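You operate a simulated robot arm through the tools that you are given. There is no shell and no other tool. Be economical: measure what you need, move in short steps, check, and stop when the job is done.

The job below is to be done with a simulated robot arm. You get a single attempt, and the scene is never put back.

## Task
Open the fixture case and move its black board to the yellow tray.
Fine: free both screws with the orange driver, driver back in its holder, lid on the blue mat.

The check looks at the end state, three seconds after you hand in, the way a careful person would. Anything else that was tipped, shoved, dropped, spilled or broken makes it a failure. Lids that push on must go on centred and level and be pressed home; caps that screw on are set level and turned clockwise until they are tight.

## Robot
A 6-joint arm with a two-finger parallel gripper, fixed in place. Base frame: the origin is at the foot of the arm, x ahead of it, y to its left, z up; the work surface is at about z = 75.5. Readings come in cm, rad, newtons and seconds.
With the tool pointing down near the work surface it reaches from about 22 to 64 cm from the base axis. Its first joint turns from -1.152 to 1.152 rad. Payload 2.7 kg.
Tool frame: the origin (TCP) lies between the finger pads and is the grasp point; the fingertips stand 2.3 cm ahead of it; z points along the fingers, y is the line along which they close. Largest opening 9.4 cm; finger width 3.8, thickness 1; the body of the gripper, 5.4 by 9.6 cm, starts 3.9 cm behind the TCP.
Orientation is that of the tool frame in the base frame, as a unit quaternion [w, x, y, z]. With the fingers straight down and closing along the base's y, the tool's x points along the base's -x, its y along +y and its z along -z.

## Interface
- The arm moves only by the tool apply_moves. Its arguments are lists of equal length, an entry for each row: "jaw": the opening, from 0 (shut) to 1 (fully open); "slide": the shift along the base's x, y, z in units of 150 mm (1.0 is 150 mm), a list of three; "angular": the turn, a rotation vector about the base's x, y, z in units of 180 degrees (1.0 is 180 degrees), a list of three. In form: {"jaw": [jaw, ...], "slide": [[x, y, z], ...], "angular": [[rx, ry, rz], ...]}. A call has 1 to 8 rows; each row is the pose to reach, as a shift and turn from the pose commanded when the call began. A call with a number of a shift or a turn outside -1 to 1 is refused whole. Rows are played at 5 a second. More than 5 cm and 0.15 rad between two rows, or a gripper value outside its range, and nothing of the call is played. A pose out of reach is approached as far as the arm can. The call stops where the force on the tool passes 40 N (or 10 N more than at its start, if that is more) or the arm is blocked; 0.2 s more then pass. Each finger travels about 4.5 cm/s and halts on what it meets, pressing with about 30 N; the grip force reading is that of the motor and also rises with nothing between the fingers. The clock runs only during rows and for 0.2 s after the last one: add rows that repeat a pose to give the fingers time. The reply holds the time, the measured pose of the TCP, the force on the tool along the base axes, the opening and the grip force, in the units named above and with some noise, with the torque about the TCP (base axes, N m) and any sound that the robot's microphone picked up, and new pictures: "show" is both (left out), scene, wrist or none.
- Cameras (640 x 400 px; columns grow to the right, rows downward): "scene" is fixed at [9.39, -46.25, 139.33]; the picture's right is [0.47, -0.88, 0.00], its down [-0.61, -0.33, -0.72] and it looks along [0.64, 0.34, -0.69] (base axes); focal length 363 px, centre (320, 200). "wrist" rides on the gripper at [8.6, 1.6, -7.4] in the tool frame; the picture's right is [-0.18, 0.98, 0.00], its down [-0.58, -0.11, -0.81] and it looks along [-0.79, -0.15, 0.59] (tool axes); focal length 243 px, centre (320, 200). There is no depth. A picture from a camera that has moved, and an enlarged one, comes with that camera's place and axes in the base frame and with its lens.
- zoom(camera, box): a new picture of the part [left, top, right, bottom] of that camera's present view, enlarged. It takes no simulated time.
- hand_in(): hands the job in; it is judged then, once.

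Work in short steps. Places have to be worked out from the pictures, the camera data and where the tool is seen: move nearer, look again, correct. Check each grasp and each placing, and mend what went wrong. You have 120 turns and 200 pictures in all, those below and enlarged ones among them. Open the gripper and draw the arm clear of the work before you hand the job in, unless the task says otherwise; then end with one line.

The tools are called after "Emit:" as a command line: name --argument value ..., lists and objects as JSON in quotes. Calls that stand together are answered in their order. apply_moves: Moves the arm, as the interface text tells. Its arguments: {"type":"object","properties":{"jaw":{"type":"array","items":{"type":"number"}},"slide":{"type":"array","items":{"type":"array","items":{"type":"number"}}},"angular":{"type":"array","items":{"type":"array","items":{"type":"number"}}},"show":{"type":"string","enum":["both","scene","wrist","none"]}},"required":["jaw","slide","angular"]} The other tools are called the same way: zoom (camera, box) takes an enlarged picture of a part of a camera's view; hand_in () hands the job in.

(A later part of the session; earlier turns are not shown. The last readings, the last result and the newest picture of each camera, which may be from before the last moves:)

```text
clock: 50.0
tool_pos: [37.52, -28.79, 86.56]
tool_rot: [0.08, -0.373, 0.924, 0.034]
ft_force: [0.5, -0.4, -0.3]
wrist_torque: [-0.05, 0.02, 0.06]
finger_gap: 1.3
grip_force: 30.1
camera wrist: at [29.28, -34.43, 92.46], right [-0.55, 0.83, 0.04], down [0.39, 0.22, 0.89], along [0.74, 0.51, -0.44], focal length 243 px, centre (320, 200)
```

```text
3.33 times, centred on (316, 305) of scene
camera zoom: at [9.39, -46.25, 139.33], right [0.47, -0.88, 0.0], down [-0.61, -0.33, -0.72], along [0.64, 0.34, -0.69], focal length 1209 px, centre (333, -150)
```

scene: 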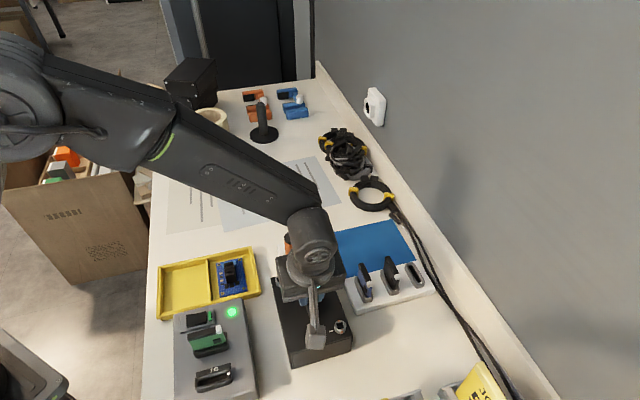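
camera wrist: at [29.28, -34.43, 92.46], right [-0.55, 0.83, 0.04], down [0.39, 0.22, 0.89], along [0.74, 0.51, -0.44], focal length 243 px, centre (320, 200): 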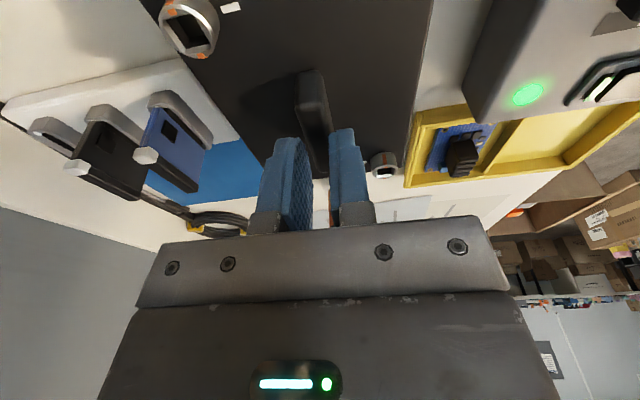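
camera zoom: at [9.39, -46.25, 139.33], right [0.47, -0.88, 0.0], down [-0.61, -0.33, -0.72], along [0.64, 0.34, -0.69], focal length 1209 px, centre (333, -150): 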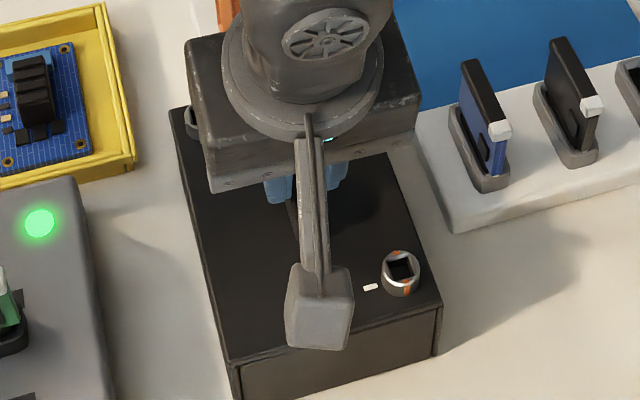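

The fingers slid up the handle; the lid didn't lift. I'll regrip lower, with a light contact check, and read the force during a tiny lift.

Emit:
apply_moves --jaw '[0.35, 0.5, 0.5, 0.5, 0.5, 0.5]' --slide '[[0, 0, 0], [0, 0, 0], [0, 0, -0.08], [0, 0, -0.11], [0, 0, -0.125], [0, 0, -0.14]]' --angular '[[0, 0, 0], [0, 0, 0], [0, 0, 0], [0, 0, 0], [0, 0, 0], [0, 0, 0]]' --show "wrist"

```text
clock: 51.4
tool_pos: [37.51, -28.73, 84.53]
tool_rot: [0.081, -0.373, 0.924, 0.033]
ft_force: [0.1, 0.1, 0.1]
wrist_torque: [0.02, 0.0, 0.02]
finger_gap: 4.74
grip_force: 0.1
camera wrist: at [29.26, -34.41, 90.35], right [-0.55, 0.83, 0.03], down [0.39, 0.22, 0.9], along [0.74, 0.51, -0.44], focal length 243 px, centre (320, 200)
```

wrist: 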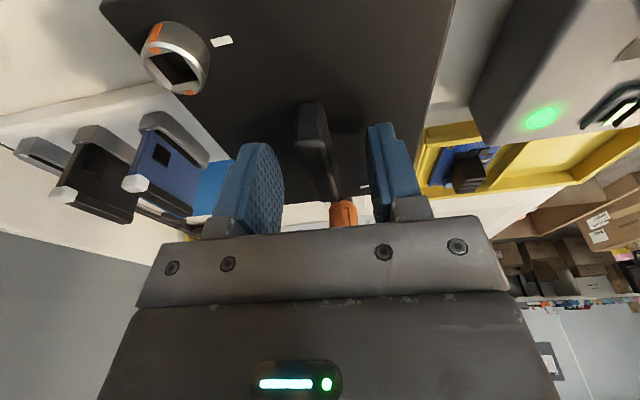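

No contact yet at 84.5, so there's more handle to grip. I'll continue down slowly until light contact.

Emit:
apply_moves --jaw '[0.5, 0.5, 0.5, 0.5, 0.5]' --slide '[[0, 0, -0.01], [0, 0, -0.02], [0, 0, -0.03], [0, 0, -0.04], [0, 0, -0.04]]' --angular '[[0, 0, 0], [0, 0, 0], [0, 0, 0], [0, 0, 0], [0, 0, 0]]' --show "none"

```text
clock: 52.6
tool_pos: [37.62, -28.93, 84.13]
tool_rot: [0.082, -0.373, 0.924, 0.032]
ft_force: [-0.7, -0.8, 5.6]
wrist_torque: [-0.01, 0.14, 0.0]
finger_gap: 4.7
grip_force: 0.1
stopped in row 5: the force on the tool passed its limit (the readings are from after the stop); the commanded pose is now the measured one
```

Contact with the lid is at about 84.1. I'll back off 1 mm, close fully and hold, then lift 3 mm.

Emit:
apply_moves --jaw '[0.5, 0.2, 0, 0, 0, 0, 0, 0]' --slide '[[0, 0, 0.008], [0, 0, 0.008], [0, 0, 0.008], [0, 0, 0.008], [0, 0, 0.008], [0, 0, 0.008], [0, 0, 0.02], [0, 0, 0.03]]' --angular '[[0, 0, 0], [0, 0, 0], [0, 0, 0], [0, 0, 0], [0, 0, 0], [0, 0, 0], [0, 0, 0], [0, 0, 0]]' --show "wrist"

```text
clock: 54.4
tool_pos: [37.59, -28.89, 84.51]
tool_rot: [0.081, -0.373, 0.924, 0.033]
ft_force: [-0.1, 1.0, -0.6]
wrist_torque: [0.0, -0.03, 0.02]
finger_gap: 1.35
grip_force: 29.8
camera wrist: at [29.34, -34.39, 90.38], right [-0.55, 0.83, 0.03], down [0.39, 0.22, 0.9], along [0.74, 0.51, -0.44], focal length 243 px, centre (320, 200)
```

wrist: 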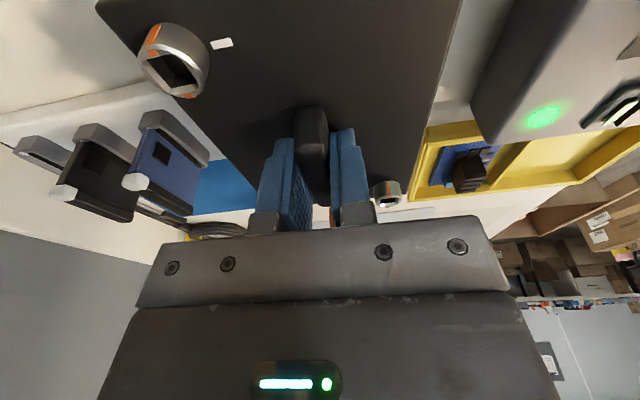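

Force is near zero after 3 mm. I'll lift 7 mm more and compare the lid with the box in both views.

Emit:
apply_moves --jaw '[0, 0, 0, 0]' --slide '[[0, 0, 0.015], [0, 0, 0.03], [0, 0, 0.05], [0, 0, 0.05]]' --angular '[[0, 0, 0], [0, 0, 0], [0, 0, 0], [0, 0, 0]]' --show "wrist"

Emit:
zoom --camera "scene" --box '[260, 245, 372, 365]'

```text
clock: 55.4
tool_pos: [37.56, -28.79, 85.24]
tool_rot: [0.081, -0.373, 0.924, 0.033]
ft_force: [0.7, -0.3, -1.0]
wrist_torque: [0.01, -0.02, 0.01]
finger_gap: 1.36
grip_force: 30.3
camera wrist: at [29.34, -34.46, 91.16], right [-0.55, 0.83, 0.03], down [0.39, 0.22, 0.9], along [0.74, 0.51, -0.44], focal length 243 px, centre (320, 200)
```

wrist: 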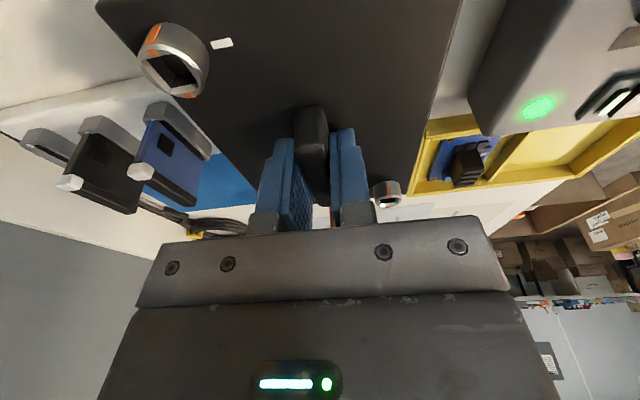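

```text
3.33 times, centred on (316, 305) of scene
camera zoom: at [9.39, -46.25, 139.33], right [0.47, -0.88, 0.0], down [-0.61, -0.33, -0.72], along [0.64, 0.34, -0.69], focal length 1209 px, centre (333, -150)
```

zoom: 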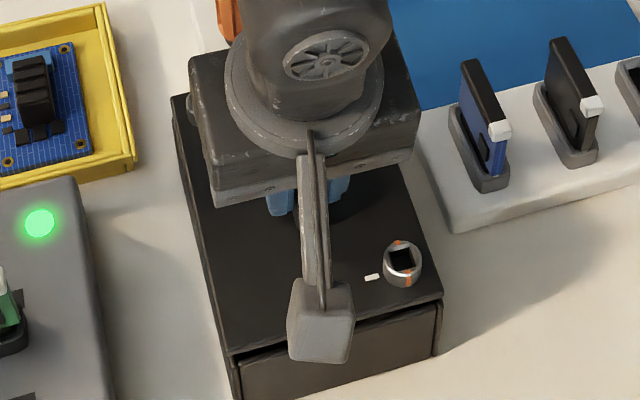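

The lid is rising with the gripper (a dark gap shows at the front edge). I'll lift it clear.

Emit:
apply_moves --jaw '[0, 0, 0, 0, 0, 0]' --slide '[[0, 0, 0.05], [0, 0, 0.12], [0, 0, 0.22], [0, 0, 0.36], [0, 0, 0.5], [0, 0, 0.5]]' --angular '[[0, 0, 0], [0, 0, 0], [0, 0, 0], [0, 0, 0], [0, 0, 0], [0, 0, 0]]'

Emit:
zoom --camera "scene" --box '[240, 220, 400, 370]'

```text
clock: 56.8
tool_pos: [37.57, -28.7, 92.98]
tool_rot: [0.081, -0.373, 0.924, 0.033]
ft_force: [0.5, -0.8, -1.2]
wrist_torque: [0.01, 0.02, 0.01]
finger_gap: 1.32
grip_force: 30.2
camera wrist: at [29.46, -34.41, 98.76], right [-0.55, 0.83, 0.03], down [0.39, 0.22, 0.9], along [0.74, 0.51, -0.44], focal length 243 px, centre (320, 200)
```

scene: 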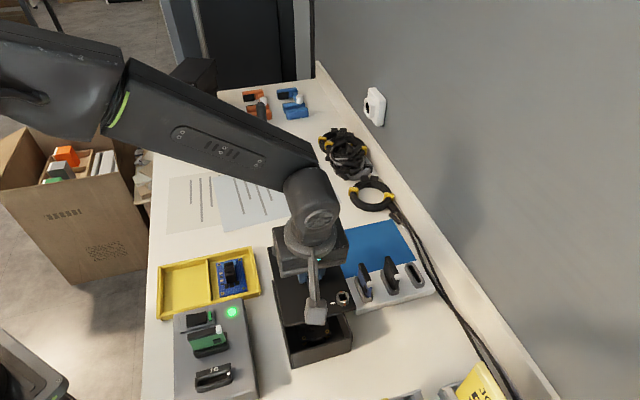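
wrist: 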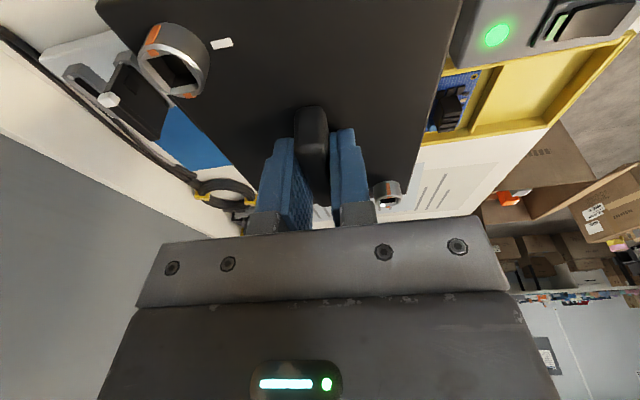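

```text
2.67 times, centred on (320, 295) of scene
camera zoom: at [9.39, -46.25, 139.33], right [0.47, -0.88, 0.0], down [-0.61, -0.33, -0.72], along [0.64, 0.34, -0.69], focal length 967 px, centre (320, -53)
```

zoom: 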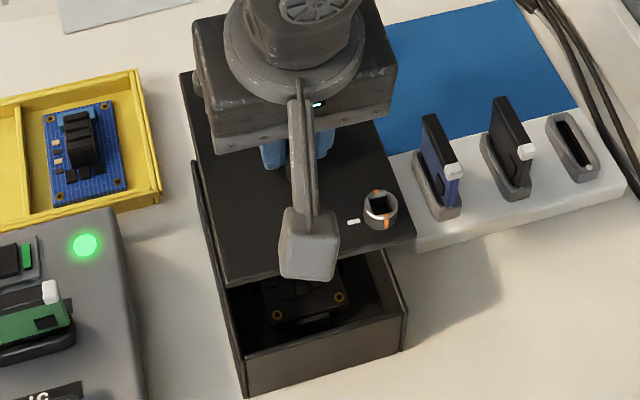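

The lid is off with its captive screws, and a black board is visible inside. I'll carry the lid to the mat, rotating -90° on the way.

Emit:
apply_moves --jaw '[0, 0, 0, 0, 0, 0, 0, 0]' --slide '[[0.1, -0.01, 0], [0.22, -0.02, 0], [0.35, -0.04, 0], [0.48, -0.05, 0], [0.61, -0.06, 0], [0.74, -0.08, 0], [0.87, -0.09, 0], [1.0, -0.1, 0]]' --angular '[[0, 0, -0.045], [0, 0, -0.09], [0, 0, -0.135], [0, 0, -0.18], [0, 0, -0.225], [0, 0, -0.27], [0, 0, -0.315], [0, 0, -0.36]]' --show "none"

Emit:
apply_moves --jaw '[0, 0, 0, 0, 0, 0]' --slide '[[0.1, -0.02, -0.05], [0.2, -0.03, -0.15], [0.3, -0.04, -0.25], [0.4, -0.05, -0.35], [0.429, -0.157, -0.4], [0.429, -0.157, -0.4]]' --angular '[[0, 0, -0.045], [0, 0, -0.09], [0, 0, -0.135], [0, 0, -0.14], [0, 0, -0.14], [0, 0, -0.14]]'

Emit:
zoom --camera "scene" --box '[300, 180, 460, 310]'

```text
clock: 58.6
tool_pos: [52.66, -30.33, 92.85]
tool_rot: [0.087, 0.181, 0.979, -0.016]
ft_force: [-0.1, 0.6, -1.3]
wrist_torque: [0.01, 0.01, -0.01]
finger_gap: 1.34
grip_force: 30.0
```

```text
clock: 60.0
tool_pos: [58.83, -32.58, 86.69]
tool_rot: [0.08, 0.389, 0.917, -0.033]
ft_force: [0.9, -0.6, -0.6]
wrist_torque: [-0.02, -0.01, -0.02]
finger_gap: 1.36
grip_force: 30.1
camera wrist: at [53.17, -24.32, 92.63], right [0.83, 0.55, 0.03], down [0.22, -0.39, 0.9], along [0.51, -0.74, -0.44], focal length 243 px, centre (320, 200)
```

scene: 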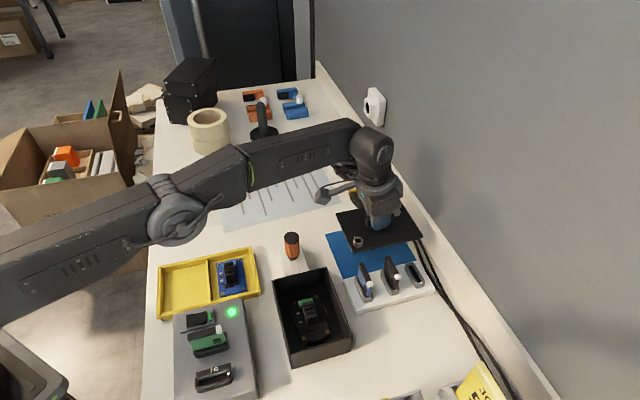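
wrist: 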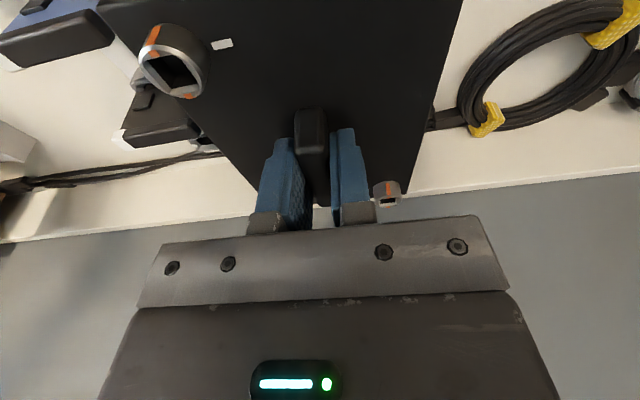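

```text
3.08 times, centred on (380, 245) of scene
camera zoom: at [9.39, -46.25, 139.33], right [0.47, -0.88, 0.0], down [-0.61, -0.33, -0.72], along [0.64, 0.34, -0.69], focal length 1116 px, centre (135, 62)
```

zoom: 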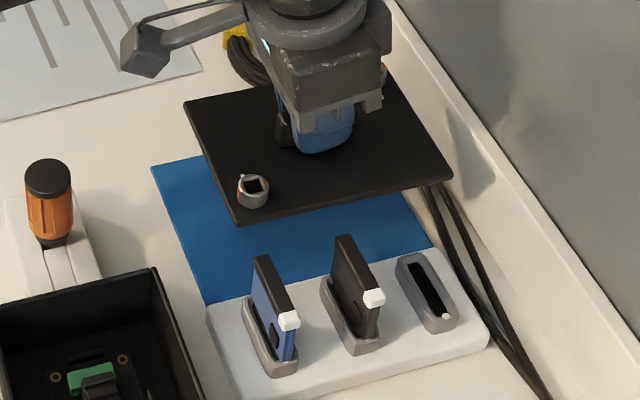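

I double-counted the y shift: the lid centre is about 1.35 cm too far in -y and 0.4 short in x. I'll correct, then lower towards the mat and check.

Emit:
apply_moves --jaw '[0, 0, 0, 0, 0, 0]' --slide '[[0.01, 0.045, 0], [0.027, 0.09, 0], [0.027, 0.09, -0.15], [0.027, 0.09, -0.3], [0.027, 0.09, -0.4], [0.027, 0.09, -0.4]]' --angular '[[0, 0, 0.008], [0, 0, 0.008], [0, 0, 0.008], [0, 0, 0.008], [0, 0, 0.008], [0, 0, 0.008]]' --show "none"

Emit:
zoom --camera "scene" --box '[310, 190, 450, 310]'

```text
clock: 61.4
tool_pos: [59.13, -31.38, 80.85]
tool_rot: [0.082, 0.378, 0.922, -0.033]
ft_force: [0.4, 0.5, -0.5]
wrist_torque: [0.0, 0.0, 0.06]
finger_gap: 1.34
grip_force: 29.8
```

```text
3.33 times, centred on (380, 250) of scene
camera zoom: at [9.39, -46.25, 139.33], right [0.47, -0.88, 0.0], down [-0.61, -0.33, -0.72], along [0.64, 0.34, -0.69], focal length 1209 px, centre (120, 33)
```

zoom: 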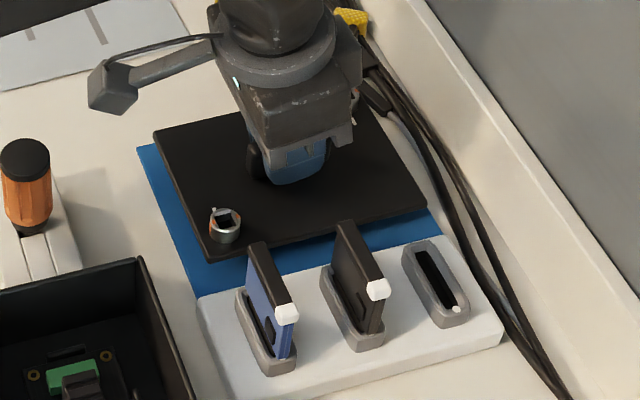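

The lid is centred over the mat. I'll lower it gently until it touches.

Emit:
apply_moves --jaw '[0, 0, 0, 0, 0, 0, 0, 0]' --slide '[[0, 0, -0.05], [0, 0, -0.1], [0, 0, -0.12], [0, 0, -0.135], [0, 0, -0.15], [0, 0, -0.16], [0, 0, -0.17], [0, 0, -0.18]]' --angular '[[0, 0, 0], [0, 0, 0], [0, 0, 0], [0, 0, 0], [0, 0, 0], [0, 0, 0], [0, 0, 0], [0, 0, 0]]' --show "none"

Emit:
zoom --camera "scene" --box '[310, 190, 450, 310]'

```text
clock: 63.0
tool_pos: [59.02, -31.26, 79.25]
tool_rot: [0.088, 0.376, 0.922, -0.034]
ft_force: [-0.6, -0.5, 3.8]
wrist_torque: [0.19, 0.19, 0.06]
finger_gap: 1.34
grip_force: 30.7
out of reach, approached as far as the arm can: row 2, 3, 4, 5, 6, 7
stopped in row 7: the force on the tool passed its limit (the readings are from after the stop); the commanded pose is now the measured one
```

```text
3.33 times, centred on (380, 250) of scene
camera zoom: at [9.38, -46.25, 139.33], right [0.47, -0.88, 0.0], down [-0.61, -0.33, -0.72], along [0.64, 0.34, -0.69], focal length 1209 px, centre (120, 33)
```

zoom: 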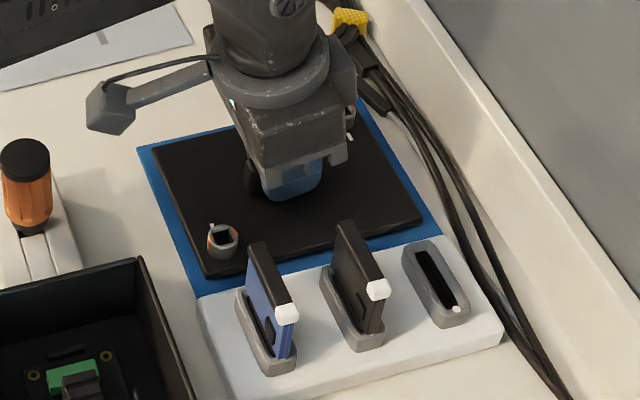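

It made contact at the edge of reach. I'll look closely at whether the lid lies flat before releasing.

Emit:
zoom --camera "scene" --box '[345, 235, 425, 285]'

Emit:
zoom --camera "wrist" --box '[80, 0, 480, 220]'

```text
8.00 times, centred on (385, 260) of scene
camera zoom: at [9.38, -46.25, 139.33], right [0.47, -0.88, 0.0], down [-0.61, -0.33, -0.72], along [0.64, 0.34, -0.69], focal length 2902 px, centre (-200, -280)
```

zoom: 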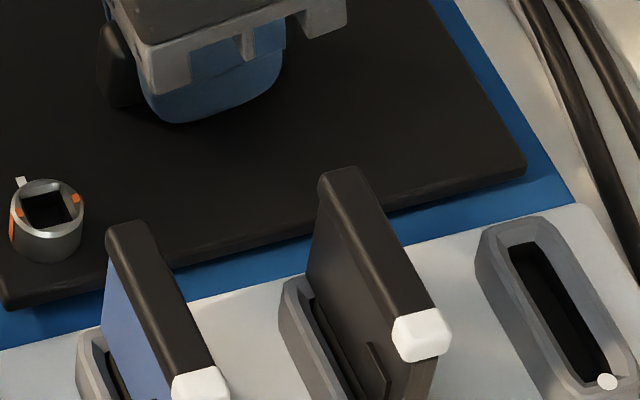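

```text
1.60 times, centred on (280, 110) of wrist
camera zoom: at [53.08, -23.08, 85.02], right [0.82, 0.57, 0.04], down [0.22, -0.37, 0.9], along [0.53, -0.73, -0.43], focal length 388 px, centre (384, 344)
```

zoom: 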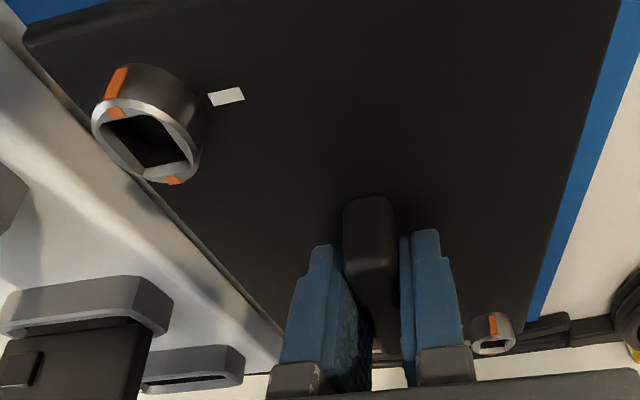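

The lid lies flat within the mat. I'll open modestly and withdraw straight up.

Emit:
apply_moves --jaw '[0.15, 0.3, 0.4, 0.4, 0.4, 0.4, 0.4]' --slide '[[0, 0, 0], [0, 0, 0], [0, 0, 0], [-0.01, 0.005, 0.1], [-0.03, 0.015, 0.3], [-0.06, 0.03, 0.55], [-0.1, 0.05, 0.8]]' --angular '[[0, 0, 0], [0, 0, 0], [0, 0, 0], [0, 0, 0], [0, 0, 0], [0, 0, 0], [0, 0, 0]]'

Emit:
zoom --camera "scene" --box '[310, 190, 450, 310]'

Emit:
zoom --camera "scene" --box '[260, 255, 370, 370]'

```text
clock: 64.6
tool_pos: [59.29, -31.51, 91.52]
tool_rot: [0.085, 0.378, 0.921, -0.033]
ft_force: [0.5, 0.5, -0.7]
wrist_torque: [0.0, 0.0, -0.03]
finger_gap: 3.74
grip_force: 0.0
out of reach, approached as far as the arm can: row 5, 6, 7
camera wrist: at [53.41, -23.4, 97.24], right [0.82, 0.57, 0.04], down [0.22, -0.38, 0.9], along [0.53, -0.73, -0.44], focal length 243 px, centre (320, 200)
```

scene: 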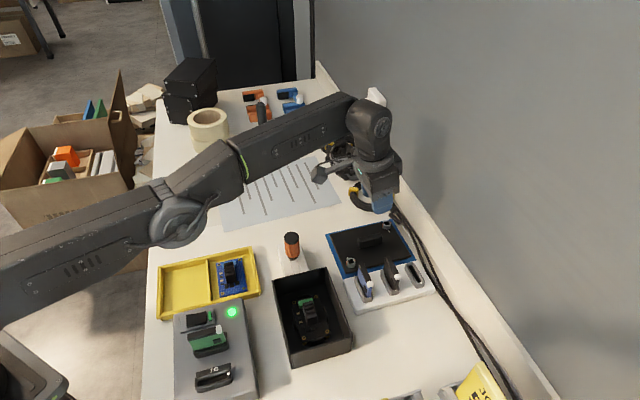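
wrist: 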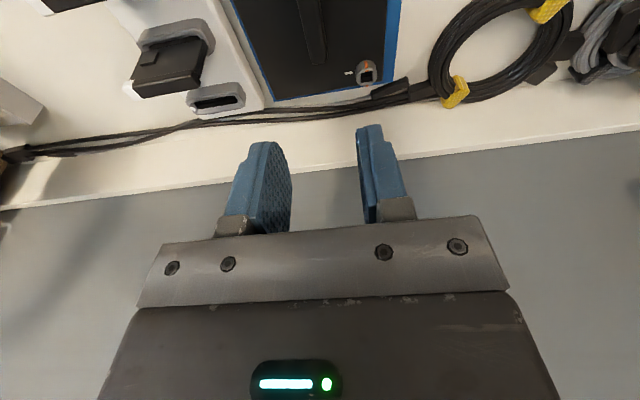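

```text
3.33 times, centred on (380, 250) of scene
camera zoom: at [9.39, -46.25, 139.33], right [0.47, -0.88, 0.0], down [-0.61, -0.33, -0.72], along [0.64, 0.34, -0.69], focal length 1209 px, centre (120, 33)
```

zoom: 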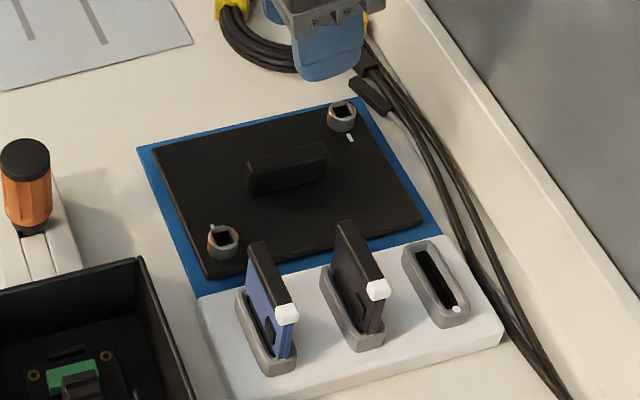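

```text
3.48 times, centred on (315, 312) of scene
camera zoom: at [9.39, -46.25, 139.33], right [0.47, -0.88, 0.0], down [-0.61, -0.33, -0.72], along [0.64, 0.34, -0.69], focal length 1262 px, centre (337, -191)
```

zoom: 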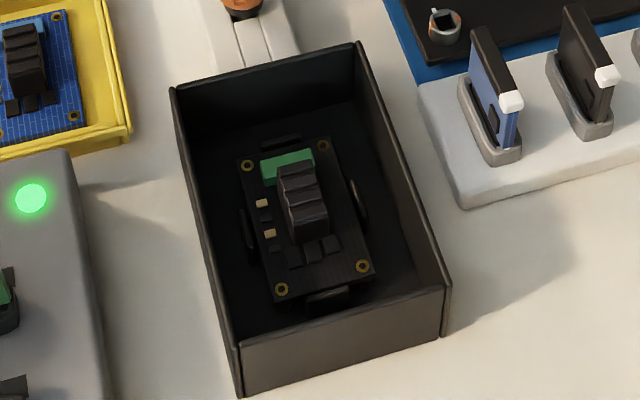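

The lid lies flat on the mat. Next is the board: I'll untilt the tool while moving back over the case, then yaw to 44° for a look inside.

Emit:
apply_moves --jaw '[0.4, 0.4, 0.4, 0.4, 0.4, 0.4]' --slide '[[-0.2, 0.02, 0], [-0.4, 0.04, 0.05], [-0.6, 0.06, 0.1], [-0.8, 0.08, 0.15], [-1.0, 0.1, 0.15], [-1.0, 0.15, 0.15]]' --angular '[[0.01, 0.01, 0], [0.02, 0.02, 0], [0.03, 0.03, 0], [0.04, 0.0421, 0], [0.04, 0.0421, 0], [0.04, 0.0421, 0]]' --show "none"

Emit:
apply_moves --jaw '[0.4, 0.4, 0.4, 0.4, 0.4, 0.4, 0.4, 0.4]' --slide '[[-0.08, 0, 0], [-0.16, 0, 0], [-0.24, 0, 0], [-0.32, 0, 0], [-0.4, 0.02, 0], [-0.46, 0.02, 0], [-0.46, 0.02, 0], [-0.46, 0.02, 0]]' --angular '[[0, 0, 0.045], [0, 0, 0.09], [0, 0, 0.135], [0, 0, 0.18], [0, 0, 0.225], [0, 0, 0.27], [0, 0, 0.315], [0, 0, 0.36]]' --show "none"

Emit:
apply_moves --jaw '[0.4, 0.4, 0.4, 0.4]' --slide '[[0, 0, 0], [0, 0, -0.1], [0, 0, -0.2], [0, 0, -0.2]]' --angular '[[0, 0, 0.045], [0, 0, 0.09], [0, 0, 0.132], [0, 0, 0.132]]'

Emit:
zoom --camera "wrist" --box '[200, 0, 440, 150]'

```text
clock: 66.0
tool_pos: [44.23, -29.17, 93.55]
tool_rot: [0.001, 0.379, 0.925, -0.001]
ft_force: [0.4, -0.5, -0.1]
wrist_torque: [0.02, 0.01, 0.04]
finger_gap: 3.73
grip_force: 0.0
out of reach, approached as far as the arm can: row 1, 2
```

```text
clock: 67.8
tool_pos: [37.52, -28.85, 93.57]
tool_rot: [0.001, -0.178, 0.984, 0.0]
ft_force: [-0.9, -0.5, 0.7]
wrist_torque: [0.02, 0.03, 0.01]
finger_gap: 3.76
grip_force: 0.3
```

```text
clock: 68.8
tool_pos: [37.48, -28.95, 90.52]
tool_rot: [0.002, -0.375, 0.927, 0.001]
ft_force: [0.2, 0.6, -0.8]
wrist_torque: [-0.01, 0.03, -0.01]
finger_gap: 3.75
grip_force: 0.0
camera wrist: at [30.1, -33.71, 98.02], right [-0.55, 0.83, 0.0], down [0.49, 0.32, 0.81], along [0.67, 0.45, -0.59], focal length 243 px, centre (320, 200)
```

scene: 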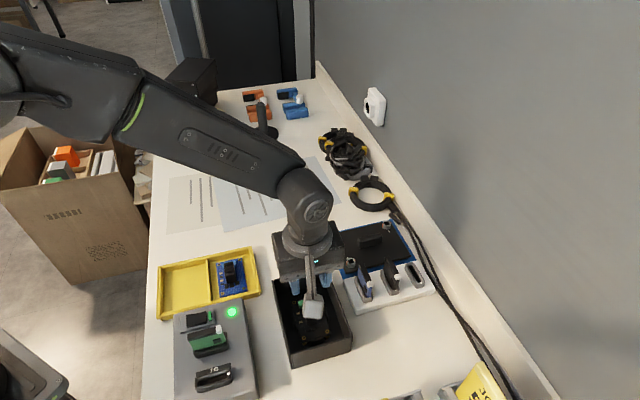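
wrist: 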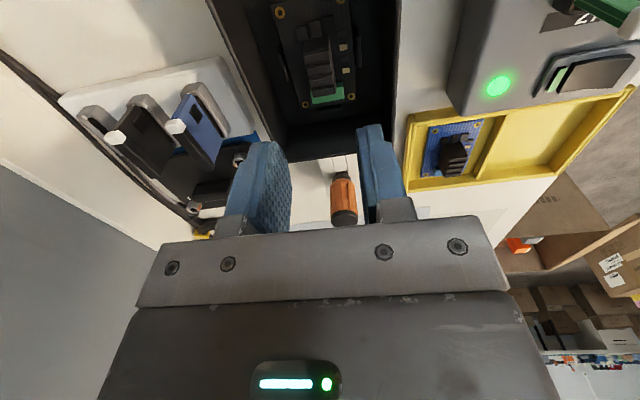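

```text
2.67 times, centred on (320, 75) of wrist
camera zoom: at [30.1, -33.71, 98.02], right [-0.55, 0.83, 0.0], down [0.49, 0.32, 0.81], along [0.67, 0.45, -0.59], focal length 647 px, centre (320, 533)
```

zoom: 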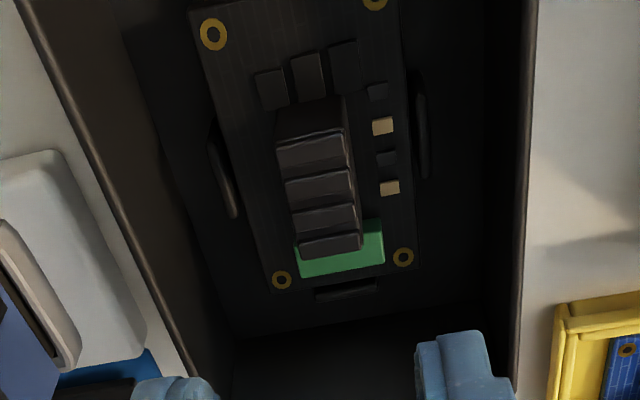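

The board lies at 45° with its tall ridged block at about (38.0,-28.6), top at about 79.3. I'll grip the block across its 2 cm width, slightly toward the near end to miss the green connector, and stop first at z≈81 to check.

Emit:
apply_moves --jaw '[0.36, 0.36, 0.36, 0.36, 0.36]' --slide '[[0.009, -0.002, -0.2], [0.009, -0.002, -0.4], [0.009, -0.002, -0.55], [0.009, -0.002, -0.62], [0.009, -0.002, -0.62]]' --angular '[[0, 0, 0], [0, 0, 0], [0, 0, 0], [0, 0, 0], [0, 0, 0]]' --show "none"

Emit:
zoom --camera "wrist" --box '[220, 40, 420, 165]'

Emit:
zoom --camera "scene" --box '[260, 255, 370, 370]'

```text
clock: 70.0
tool_pos: [37.74, -28.95, 81.39]
tool_rot: [0.001, -0.374, 0.927, 0.001]
ft_force: [-0.3, 0.6, 0.2]
wrist_torque: [0.03, 0.01, 0.01]
finger_gap: 3.38
grip_force: 0.0
```

```text
3.20 times, centred on (320, 102) of wrist
camera zoom: at [30.23, -33.74, 88.75], right [-0.55, 0.83, 0.0], down [0.49, 0.32, 0.81], along [0.68, 0.45, -0.59], focal length 776 px, centre (320, 512)
```

zoom: 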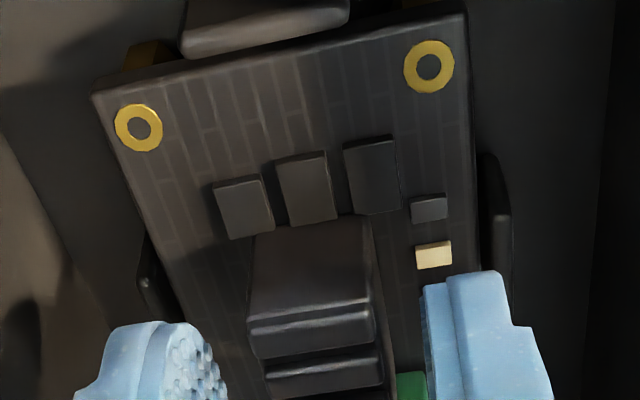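

```text
3.48 times, centred on (315, 312) of scene
camera zoom: at [9.39, -46.25, 139.33], right [0.47, -0.88, 0.0], down [-0.61, -0.33, -0.72], along [0.64, 0.34, -0.69], focal length 1262 px, centre (337, -191)
```

zoom: 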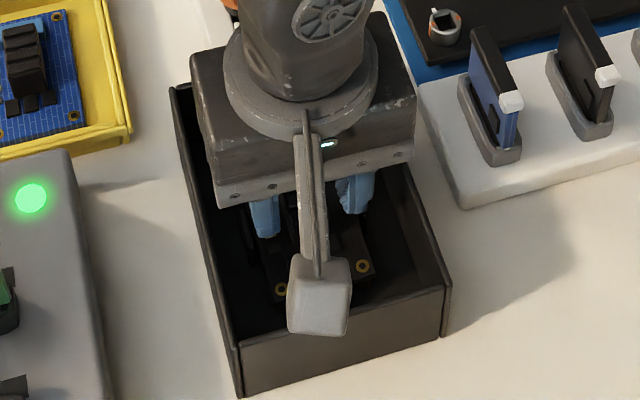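

Alignment is good. I'll lower another 1.2 cm and close on the block.

Emit:
apply_moves --jaw '[0.36, 0.36, 0.36, 0.2, 0.1, 0, 0, 0]' --slide '[[0, 0, -0.03], [0, 0, -0.06], [0, 0, -0.08], [0, 0, -0.08], [0, 0, -0.08], [0, 0, -0.08], [0, 0, -0.08], [0, 0, -0.08]]' --angular '[[0, 0, 0], [0, 0, 0], [0, 0, 0], [0, 0, 0], [0, 0, 0], [0, 0, 0], [0, 0, 0], [0, 0, 0]]' --show "none"

Emit:
zoom --camera "wrist" --box '[220, 40, 420, 165]'

```text
clock: 71.8
tool_pos: [37.73, -28.91, 80.08]
tool_rot: [0.002, -0.375, 0.927, 0.0]
ft_force: [0.4, -0.5, -0.1]
wrist_torque: [0.0, 0.0, -0.01]
finger_gap: 1.92
grip_force: 30.3
```

```text
3.20 times, centred on (320, 102) of wrist
camera zoom: at [30.25, -33.78, 87.51], right [-0.55, 0.83, 0.0], down [0.49, 0.32, 0.81], along [0.68, 0.45, -0.59], focal length 776 px, centre (320, 512)
```

zoom: 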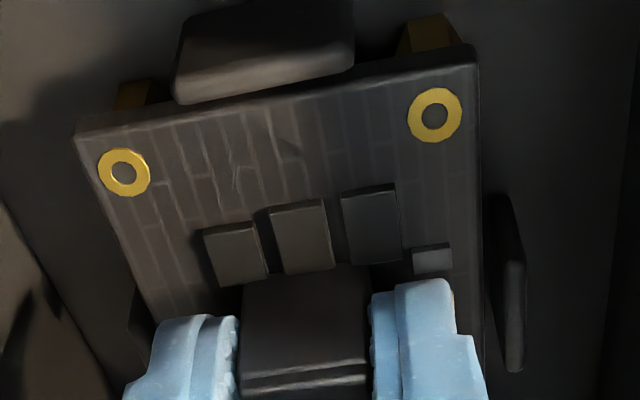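

Gripped with a 1.92 gap and 30 N. I'll lift gently, checking that the board follows.

Emit:
apply_moves --jaw '[0, 0, 0, 0, 0, 0, 0]' --slide '[[0, 0, 0.02], [0, 0, 0.06], [0, 0, 0.15], [0, 0, 0.3], [0, 0, 0.5], [0, 0, 0.7], [0, 0, 0.7]]' --angular '[[0, 0, 0], [0, 0, 0], [0, 0, 0], [0, 0, 0], [0, 0, 0], [0, 0, 0], [0, 0, 0]]'

Emit:
zoom --camera "scene" --box '[150, 235, 350, 365]'

Emit:
zoom --camera "wrist" --box '[220, 40, 620, 290]'

```text
clock: 73.4
tool_pos: [37.6, -28.87, 90.67]
tool_rot: [0.002, -0.375, 0.927, 0.0]
ft_force: [0.3, -0.3, -0.9]
wrist_torque: [-0.02, -0.01, 0.04]
finger_gap: 1.96
grip_force: 30.5
camera wrist: at [30.27, -33.67, 98.07], right [-0.55, 0.83, 0.0], down [0.49, 0.32, 0.81], along [0.68, 0.45, -0.59], focal length 243 px, centre (320, 200)
```

scene: 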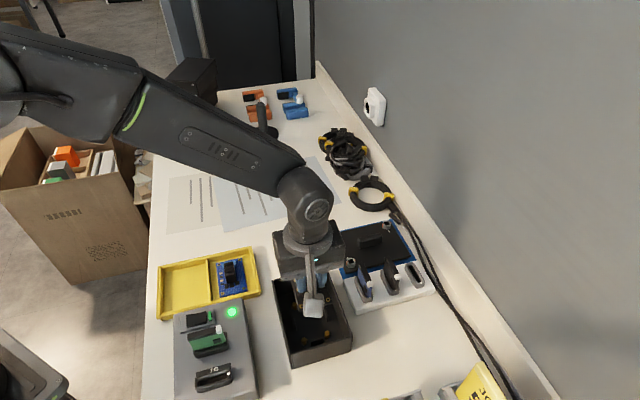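
wrist: 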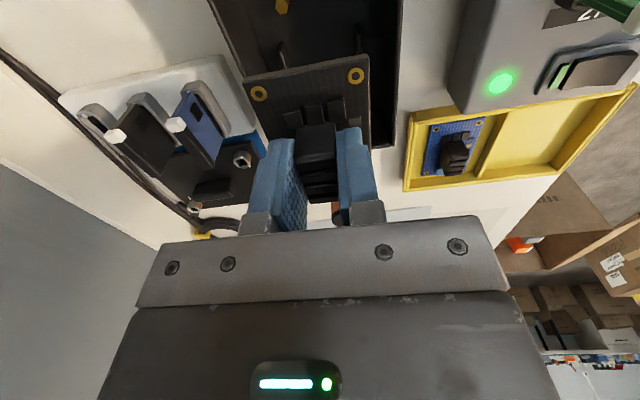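

```text
3.08 times, centred on (250, 300) of scene
camera zoom: at [9.39, -46.25, 139.33], right [0.47, -0.88, 0.0], down [-0.61, -0.33, -0.72], along [0.64, 0.34, -0.69], focal length 1116 px, centre (535, -108)
```

zoom: 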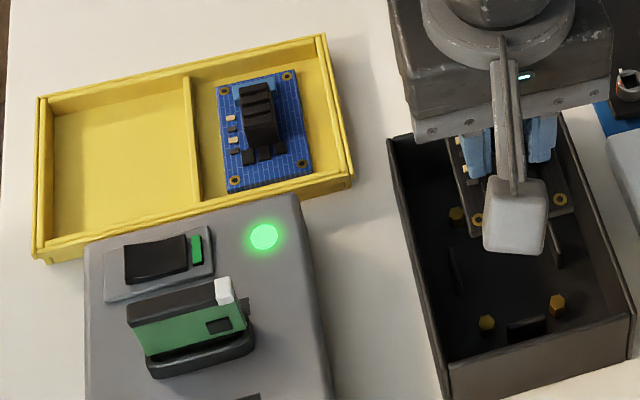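

```text
1.60 times, centred on (420, 165) of wrist
camera zoom: at [30.27, -33.67, 98.07], right [-0.55, 0.83, 0.0], down [0.49, 0.32, 0.81], along [0.68, 0.45, -0.59], focal length 388 px, centre (160, 256)
```

zoom: 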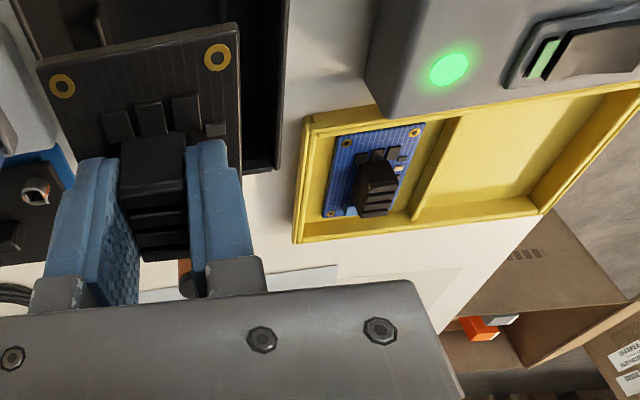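

The board is held and level, and its pegs are visible in the empty case. The empty tray compartment centres at about (32.3,-3.8) with the same orientation, so no yaw is needed; I'll carry it over there.

Emit:
apply_moves --jaw '[0, 0, 0, 0, 0, 0]' --slide '[[0, 0.15, 0.05], [-0.04, 0.32, 0.08], [-0.08, 0.5, 0.08], [-0.12, 0.67, 0.08], [-0.17, 0.84, 0.08], [-0.21, 1.0, 0.08]]' --angular '[[0, 0, 0], [0, 0, 0], [0, 0, 0], [0, 0, 0], [0, 0, 0], [0, 0, 0]]' --show "none"

Emit:
apply_moves --jaw '[0, 0, 0, 0, 0]' --slide '[[-0.04, 0.17, 0], [-0.08, 0.34, 0], [-0.12, 0.5, 0], [-0.163, 0.645, 0], [-0.163, 0.645, 0]]' --angular '[[0, 0, 0], [0, 0, 0], [0, 0, 0], [0, 0, 0], [0, 0, 0]]'

Emit:
zoom --camera "scene" --box '[130, 220, 290, 340]'

Emit:
zoom --camera "wrist" --box '[160, 0, 480, 200]'

```text
clock: 74.8
tool_pos: [34.37, -13.95, 91.69]
tool_rot: [0.003, -0.374, 0.927, 0.0]
ft_force: [-0.2, -0.8, -0.7]
wrist_torque: [0.03, -0.03, 0.03]
finger_gap: 1.92
grip_force: 30.1
```

```text
clock: 76.0
tool_pos: [32.01, -4.22, 91.69]
tool_rot: [0.001, -0.375, 0.927, 0.001]
ft_force: [0.2, -0.2, -0.6]
wrist_torque: [0.01, 0.01, -0.02]
finger_gap: 1.94
grip_force: 29.8
camera wrist: at [24.6, -9.02, 99.15], right [-0.55, 0.84, 0.0], down [0.49, 0.32, 0.81], along [0.68, 0.44, -0.59], focal length 243 px, centre (320, 200)
```

scene: 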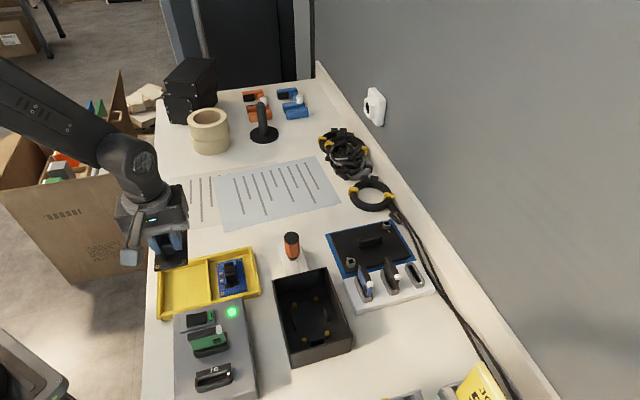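
wrist: 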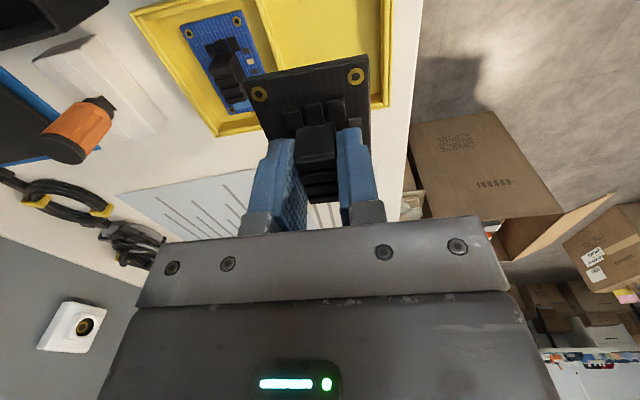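

```text
3.33 times, centred on (210, 280) of scene
camera zoom: at [9.39, -46.25, 139.33], right [0.47, -0.88, 0.0], down [-0.61, -0.33, -0.72], along [0.64, 0.34, -0.69], focal length 1209 px, centre (687, -67)
```

zoom: 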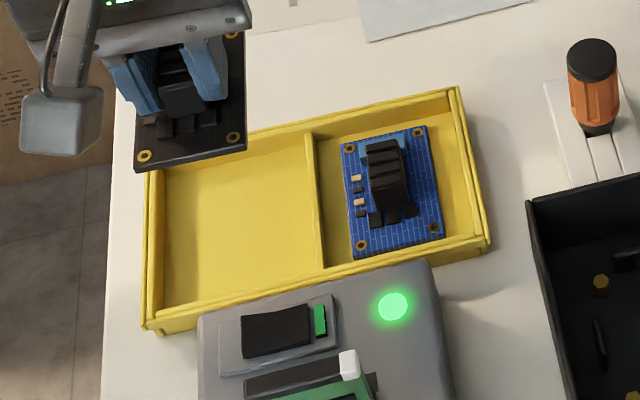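

```text
2.00 times, centred on (320, 100) of wrist
camera zoom: at [24.6, -9.02, 99.15], right [-0.55, 0.84, 0.0], down [0.49, 0.32, 0.81], along [0.68, 0.44, -0.59], focal length 485 px, centre (320, 400)
```

zoom: 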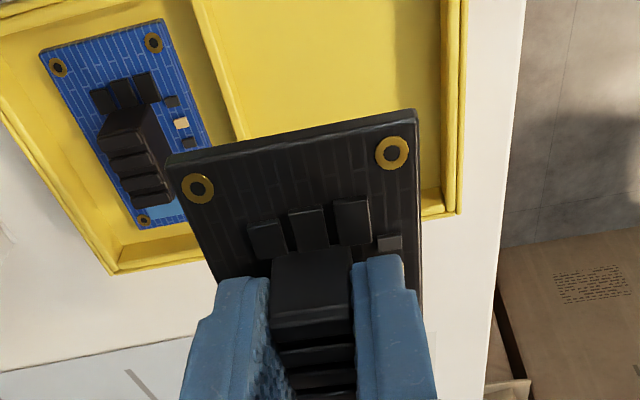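

The compartment interior is centred at about (31.6,-3.5), 9.3 by 8.1 cm; the board needs a shift of (-0.64,+0.35). I'll shift and lower to just above the rim.

Emit:
apply_moves --jaw '[0, 0, 0, 0, 0]' --slide '[[-0.043, 0.023, 0], [-0.043, 0.023, -0.25], [-0.043, 0.023, -0.5], [-0.043, 0.023, -0.63], [-0.043, 0.023, -0.63]]' --angular '[[0, 0, 0], [0, 0, 0], [0, 0, 0], [0, 0, 0], [0, 0, 0]]' --show "none"

Emit:
zoom --camera "scene" --box '[140, 220, 270, 330]'

Emit:
zoom --camera "wrist" --box '[160, 0, 480, 200]'

```text
clock: 77.2
tool_pos: [31.43, -3.89, 82.11]
tool_rot: [0.002, -0.375, 0.927, 0.0]
ft_force: [0.1, -0.3, -1.1]
wrist_torque: [-0.01, 0.0, -0.01]
finger_gap: 1.94
grip_force: 29.8
```

```text
3.64 times, centred on (205, 275) of scene
camera zoom: at [9.39, -46.25, 139.33], right [0.47, -0.88, 0.0], down [-0.61, -0.33, -0.72], along [0.64, 0.34, -0.69], focal length 1319 px, centre (738, -73)
```

zoom: 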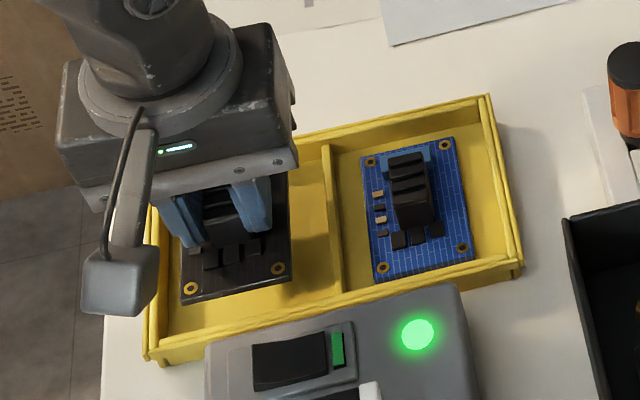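

```text
2.00 times, centred on (320, 100) of wrist
camera zoom: at [23.95, -8.73, 89.65], right [-0.55, 0.83, 0.0], down [0.49, 0.32, 0.81], along [0.68, 0.45, -0.59], focal length 485 px, centre (320, 400)
```

zoom: 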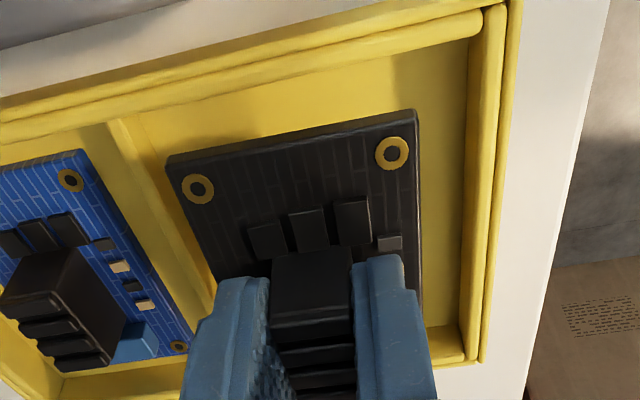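

The board sits centred over the compartment (about p=20.0 for a centre of 20.0). I'll lower slowly until it touches the floor.

Emit:
apply_moves --jaw '[0, 0, 0, 0, 0, 0, 0, 0]' --slide '[[0, 0, -0.08], [0, 0, -0.13], [0, 0, -0.16], [0, 0, -0.175], [0, 0, -0.185], [0, 0, -0.195], [0, 0, -0.205], [0, 0, -0.215]]' --angular '[[0, 0, 0], [0, 0, 0], [0, 0, 0], [0, 0, 0], [0, 0, 0], [0, 0, 0], [0, 0, 0], [0, 0, 0]]' --show "none"

Emit:
zoom --camera "scene" --box '[140, 220, 270, 330]'

Emit:
zoom --camera "wrist" --box '[160, 0, 480, 200]'

```text
clock: 79.0
tool_pos: [31.37, -3.9, 79.11]
tool_rot: [0.001, -0.375, 0.927, 0.001]
ft_force: [-0.4, 0.4, -0.6]
wrist_torque: [0.01, 0.06, -0.01]
finger_gap: 1.94
grip_force: 29.7
```

```text
3.64 times, centred on (205, 275) of scene
camera zoom: at [9.39, -46.25, 139.33], right [0.47, -0.88, 0.0], down [-0.61, -0.33, -0.72], along [0.64, 0.34, -0.69], focal length 1319 px, centre (738, -73)
```

zoom: 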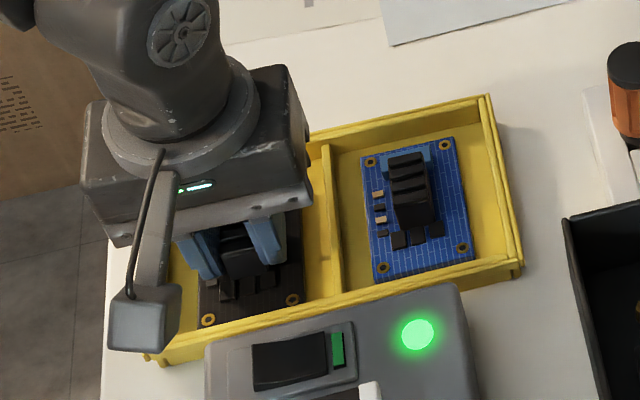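

```text
2.00 times, centred on (320, 100) of wrist
camera zoom: at [23.99, -8.72, 86.51], right [-0.55, 0.83, 0.0], down [0.49, 0.32, 0.81], along [0.68, 0.45, -0.59], focal length 485 px, centre (320, 400)
```

zoom: 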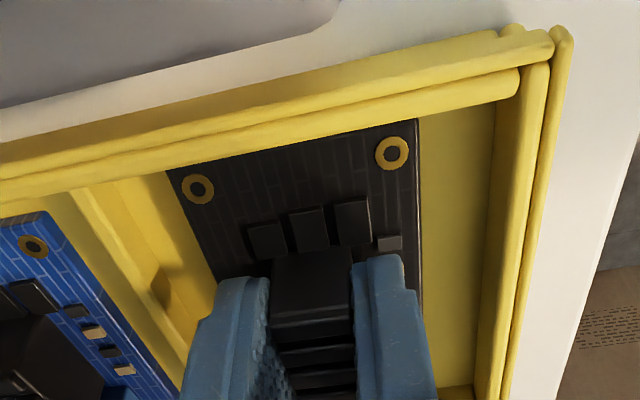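

Not touching yet. I'll continue in small steps.

Emit:
apply_moves --jaw '[0, 0, 0, 0, 0, 0, 0, 0]' --slide '[[0, 0, -0.008], [0, 0, -0.014], [0, 0, -0.02], [0, 0, -0.026], [0, 0, -0.032], [0, 0, -0.038], [0, 0, -0.044], [0, 0, -0.05]]' --angular '[[0, 0, 0], [0, 0, 0], [0, 0, 0], [0, 0, 0], [0, 0, 0], [0, 0, 0], [0, 0, 0], [0, 0, 0]]' --show "none"

Emit:
zoom --camera "scene" --box '[160, 260, 240, 330]'

```text
clock: 80.8
tool_pos: [31.41, -3.74, 78.35]
tool_rot: [0.003, -0.375, 0.927, 0.0]
ft_force: [-5.4, 1.7, 29.6]
wrist_torque: [0.04, 0.22, 0.02]
finger_gap: 1.96
grip_force: 29.8
```

```text
5.71 times, centred on (200, 295) of scene
camera zoom: at [9.35, -46.24, 139.34], right [0.47, -0.88, 0.0], down [-0.61, -0.33, -0.72], along [0.64, 0.34, -0.69], focal length 2073 px, centre (1006, -343)
```

zoom: 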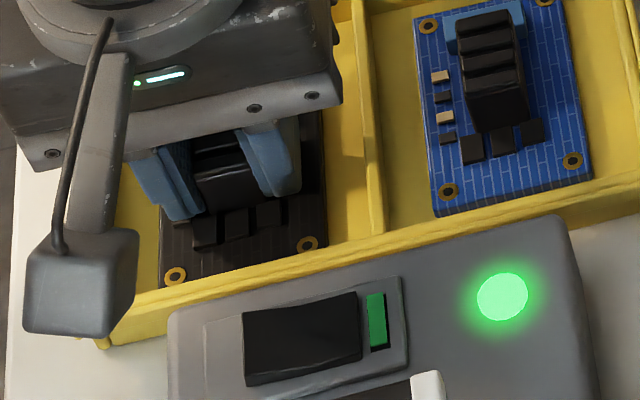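

It's on the tray floor (30 N). I'll ease off, open modestly and withdraw upwards.

Emit:
apply_moves --jaw '[0, 0.2, 0.35, 0.38, 0.38, 0.38, 0.38, 0.38]' --slide '[[0, 0, 0.012], [0, 0, 0.012], [0, 0, 0.012], [0, 0, 0.012], [0, 0, 0.1], [0, 0, 0.3], [0, 0, 0.6], [0, 0, 0.9]]' --angular '[[0, 0, 0], [0, 0, 0], [0, 0, 0], [0, 0, 0], [0, 0, 0], [0, 0, 0], [0, 0, 0], [0, 0, 0]]' --show "scene"

Emit:
zoom --camera "wrist" --box '[160, 0, 480, 200]'

Emit:
zoom --camera "scene" --box '[140, 220, 270, 330]'

```text
clock: 82.6
tool_pos: [31.27, -3.65, 91.57]
tool_rot: [0.001, -0.374, 0.927, 0.0]
ft_force: [-0.4, 0.3, 0.2]
wrist_torque: [0.01, 0.0, -0.02]
finger_gap: 3.54
grip_force: 0.1
```

scene: 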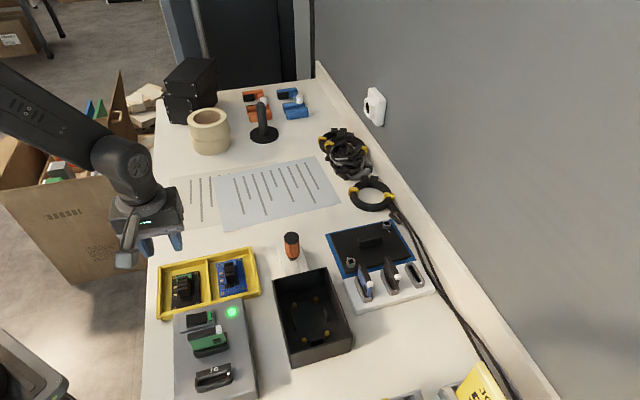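

```text
2.00 times, centred on (320, 100) of wrist
camera zoom: at [23.96, -8.49, 98.96], right [-0.55, 0.83, 0.0], down [0.49, 0.32, 0.81], along [0.67, 0.45, -0.59], focal length 485 px, centre (320, 400)
```

zoom: 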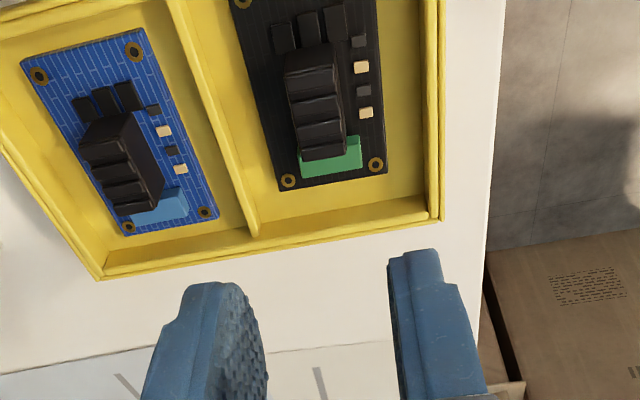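

```text
3.64 times, centred on (205, 275) of scene
camera zoom: at [9.39, -46.25, 139.33], right [0.47, -0.88, 0.0], down [-0.61, -0.33, -0.72], along [0.64, 0.34, -0.69], focal length 1319 px, centre (738, -73)
```

zoom: 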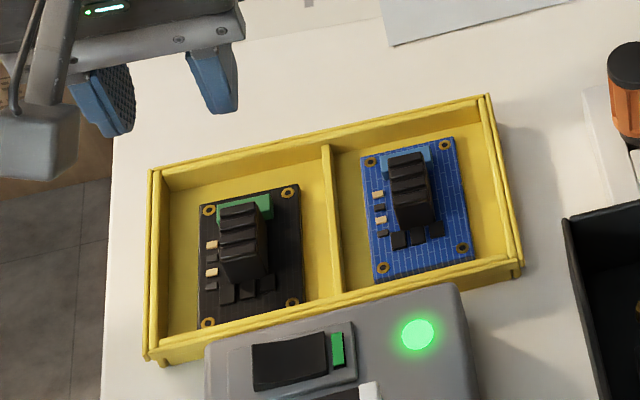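

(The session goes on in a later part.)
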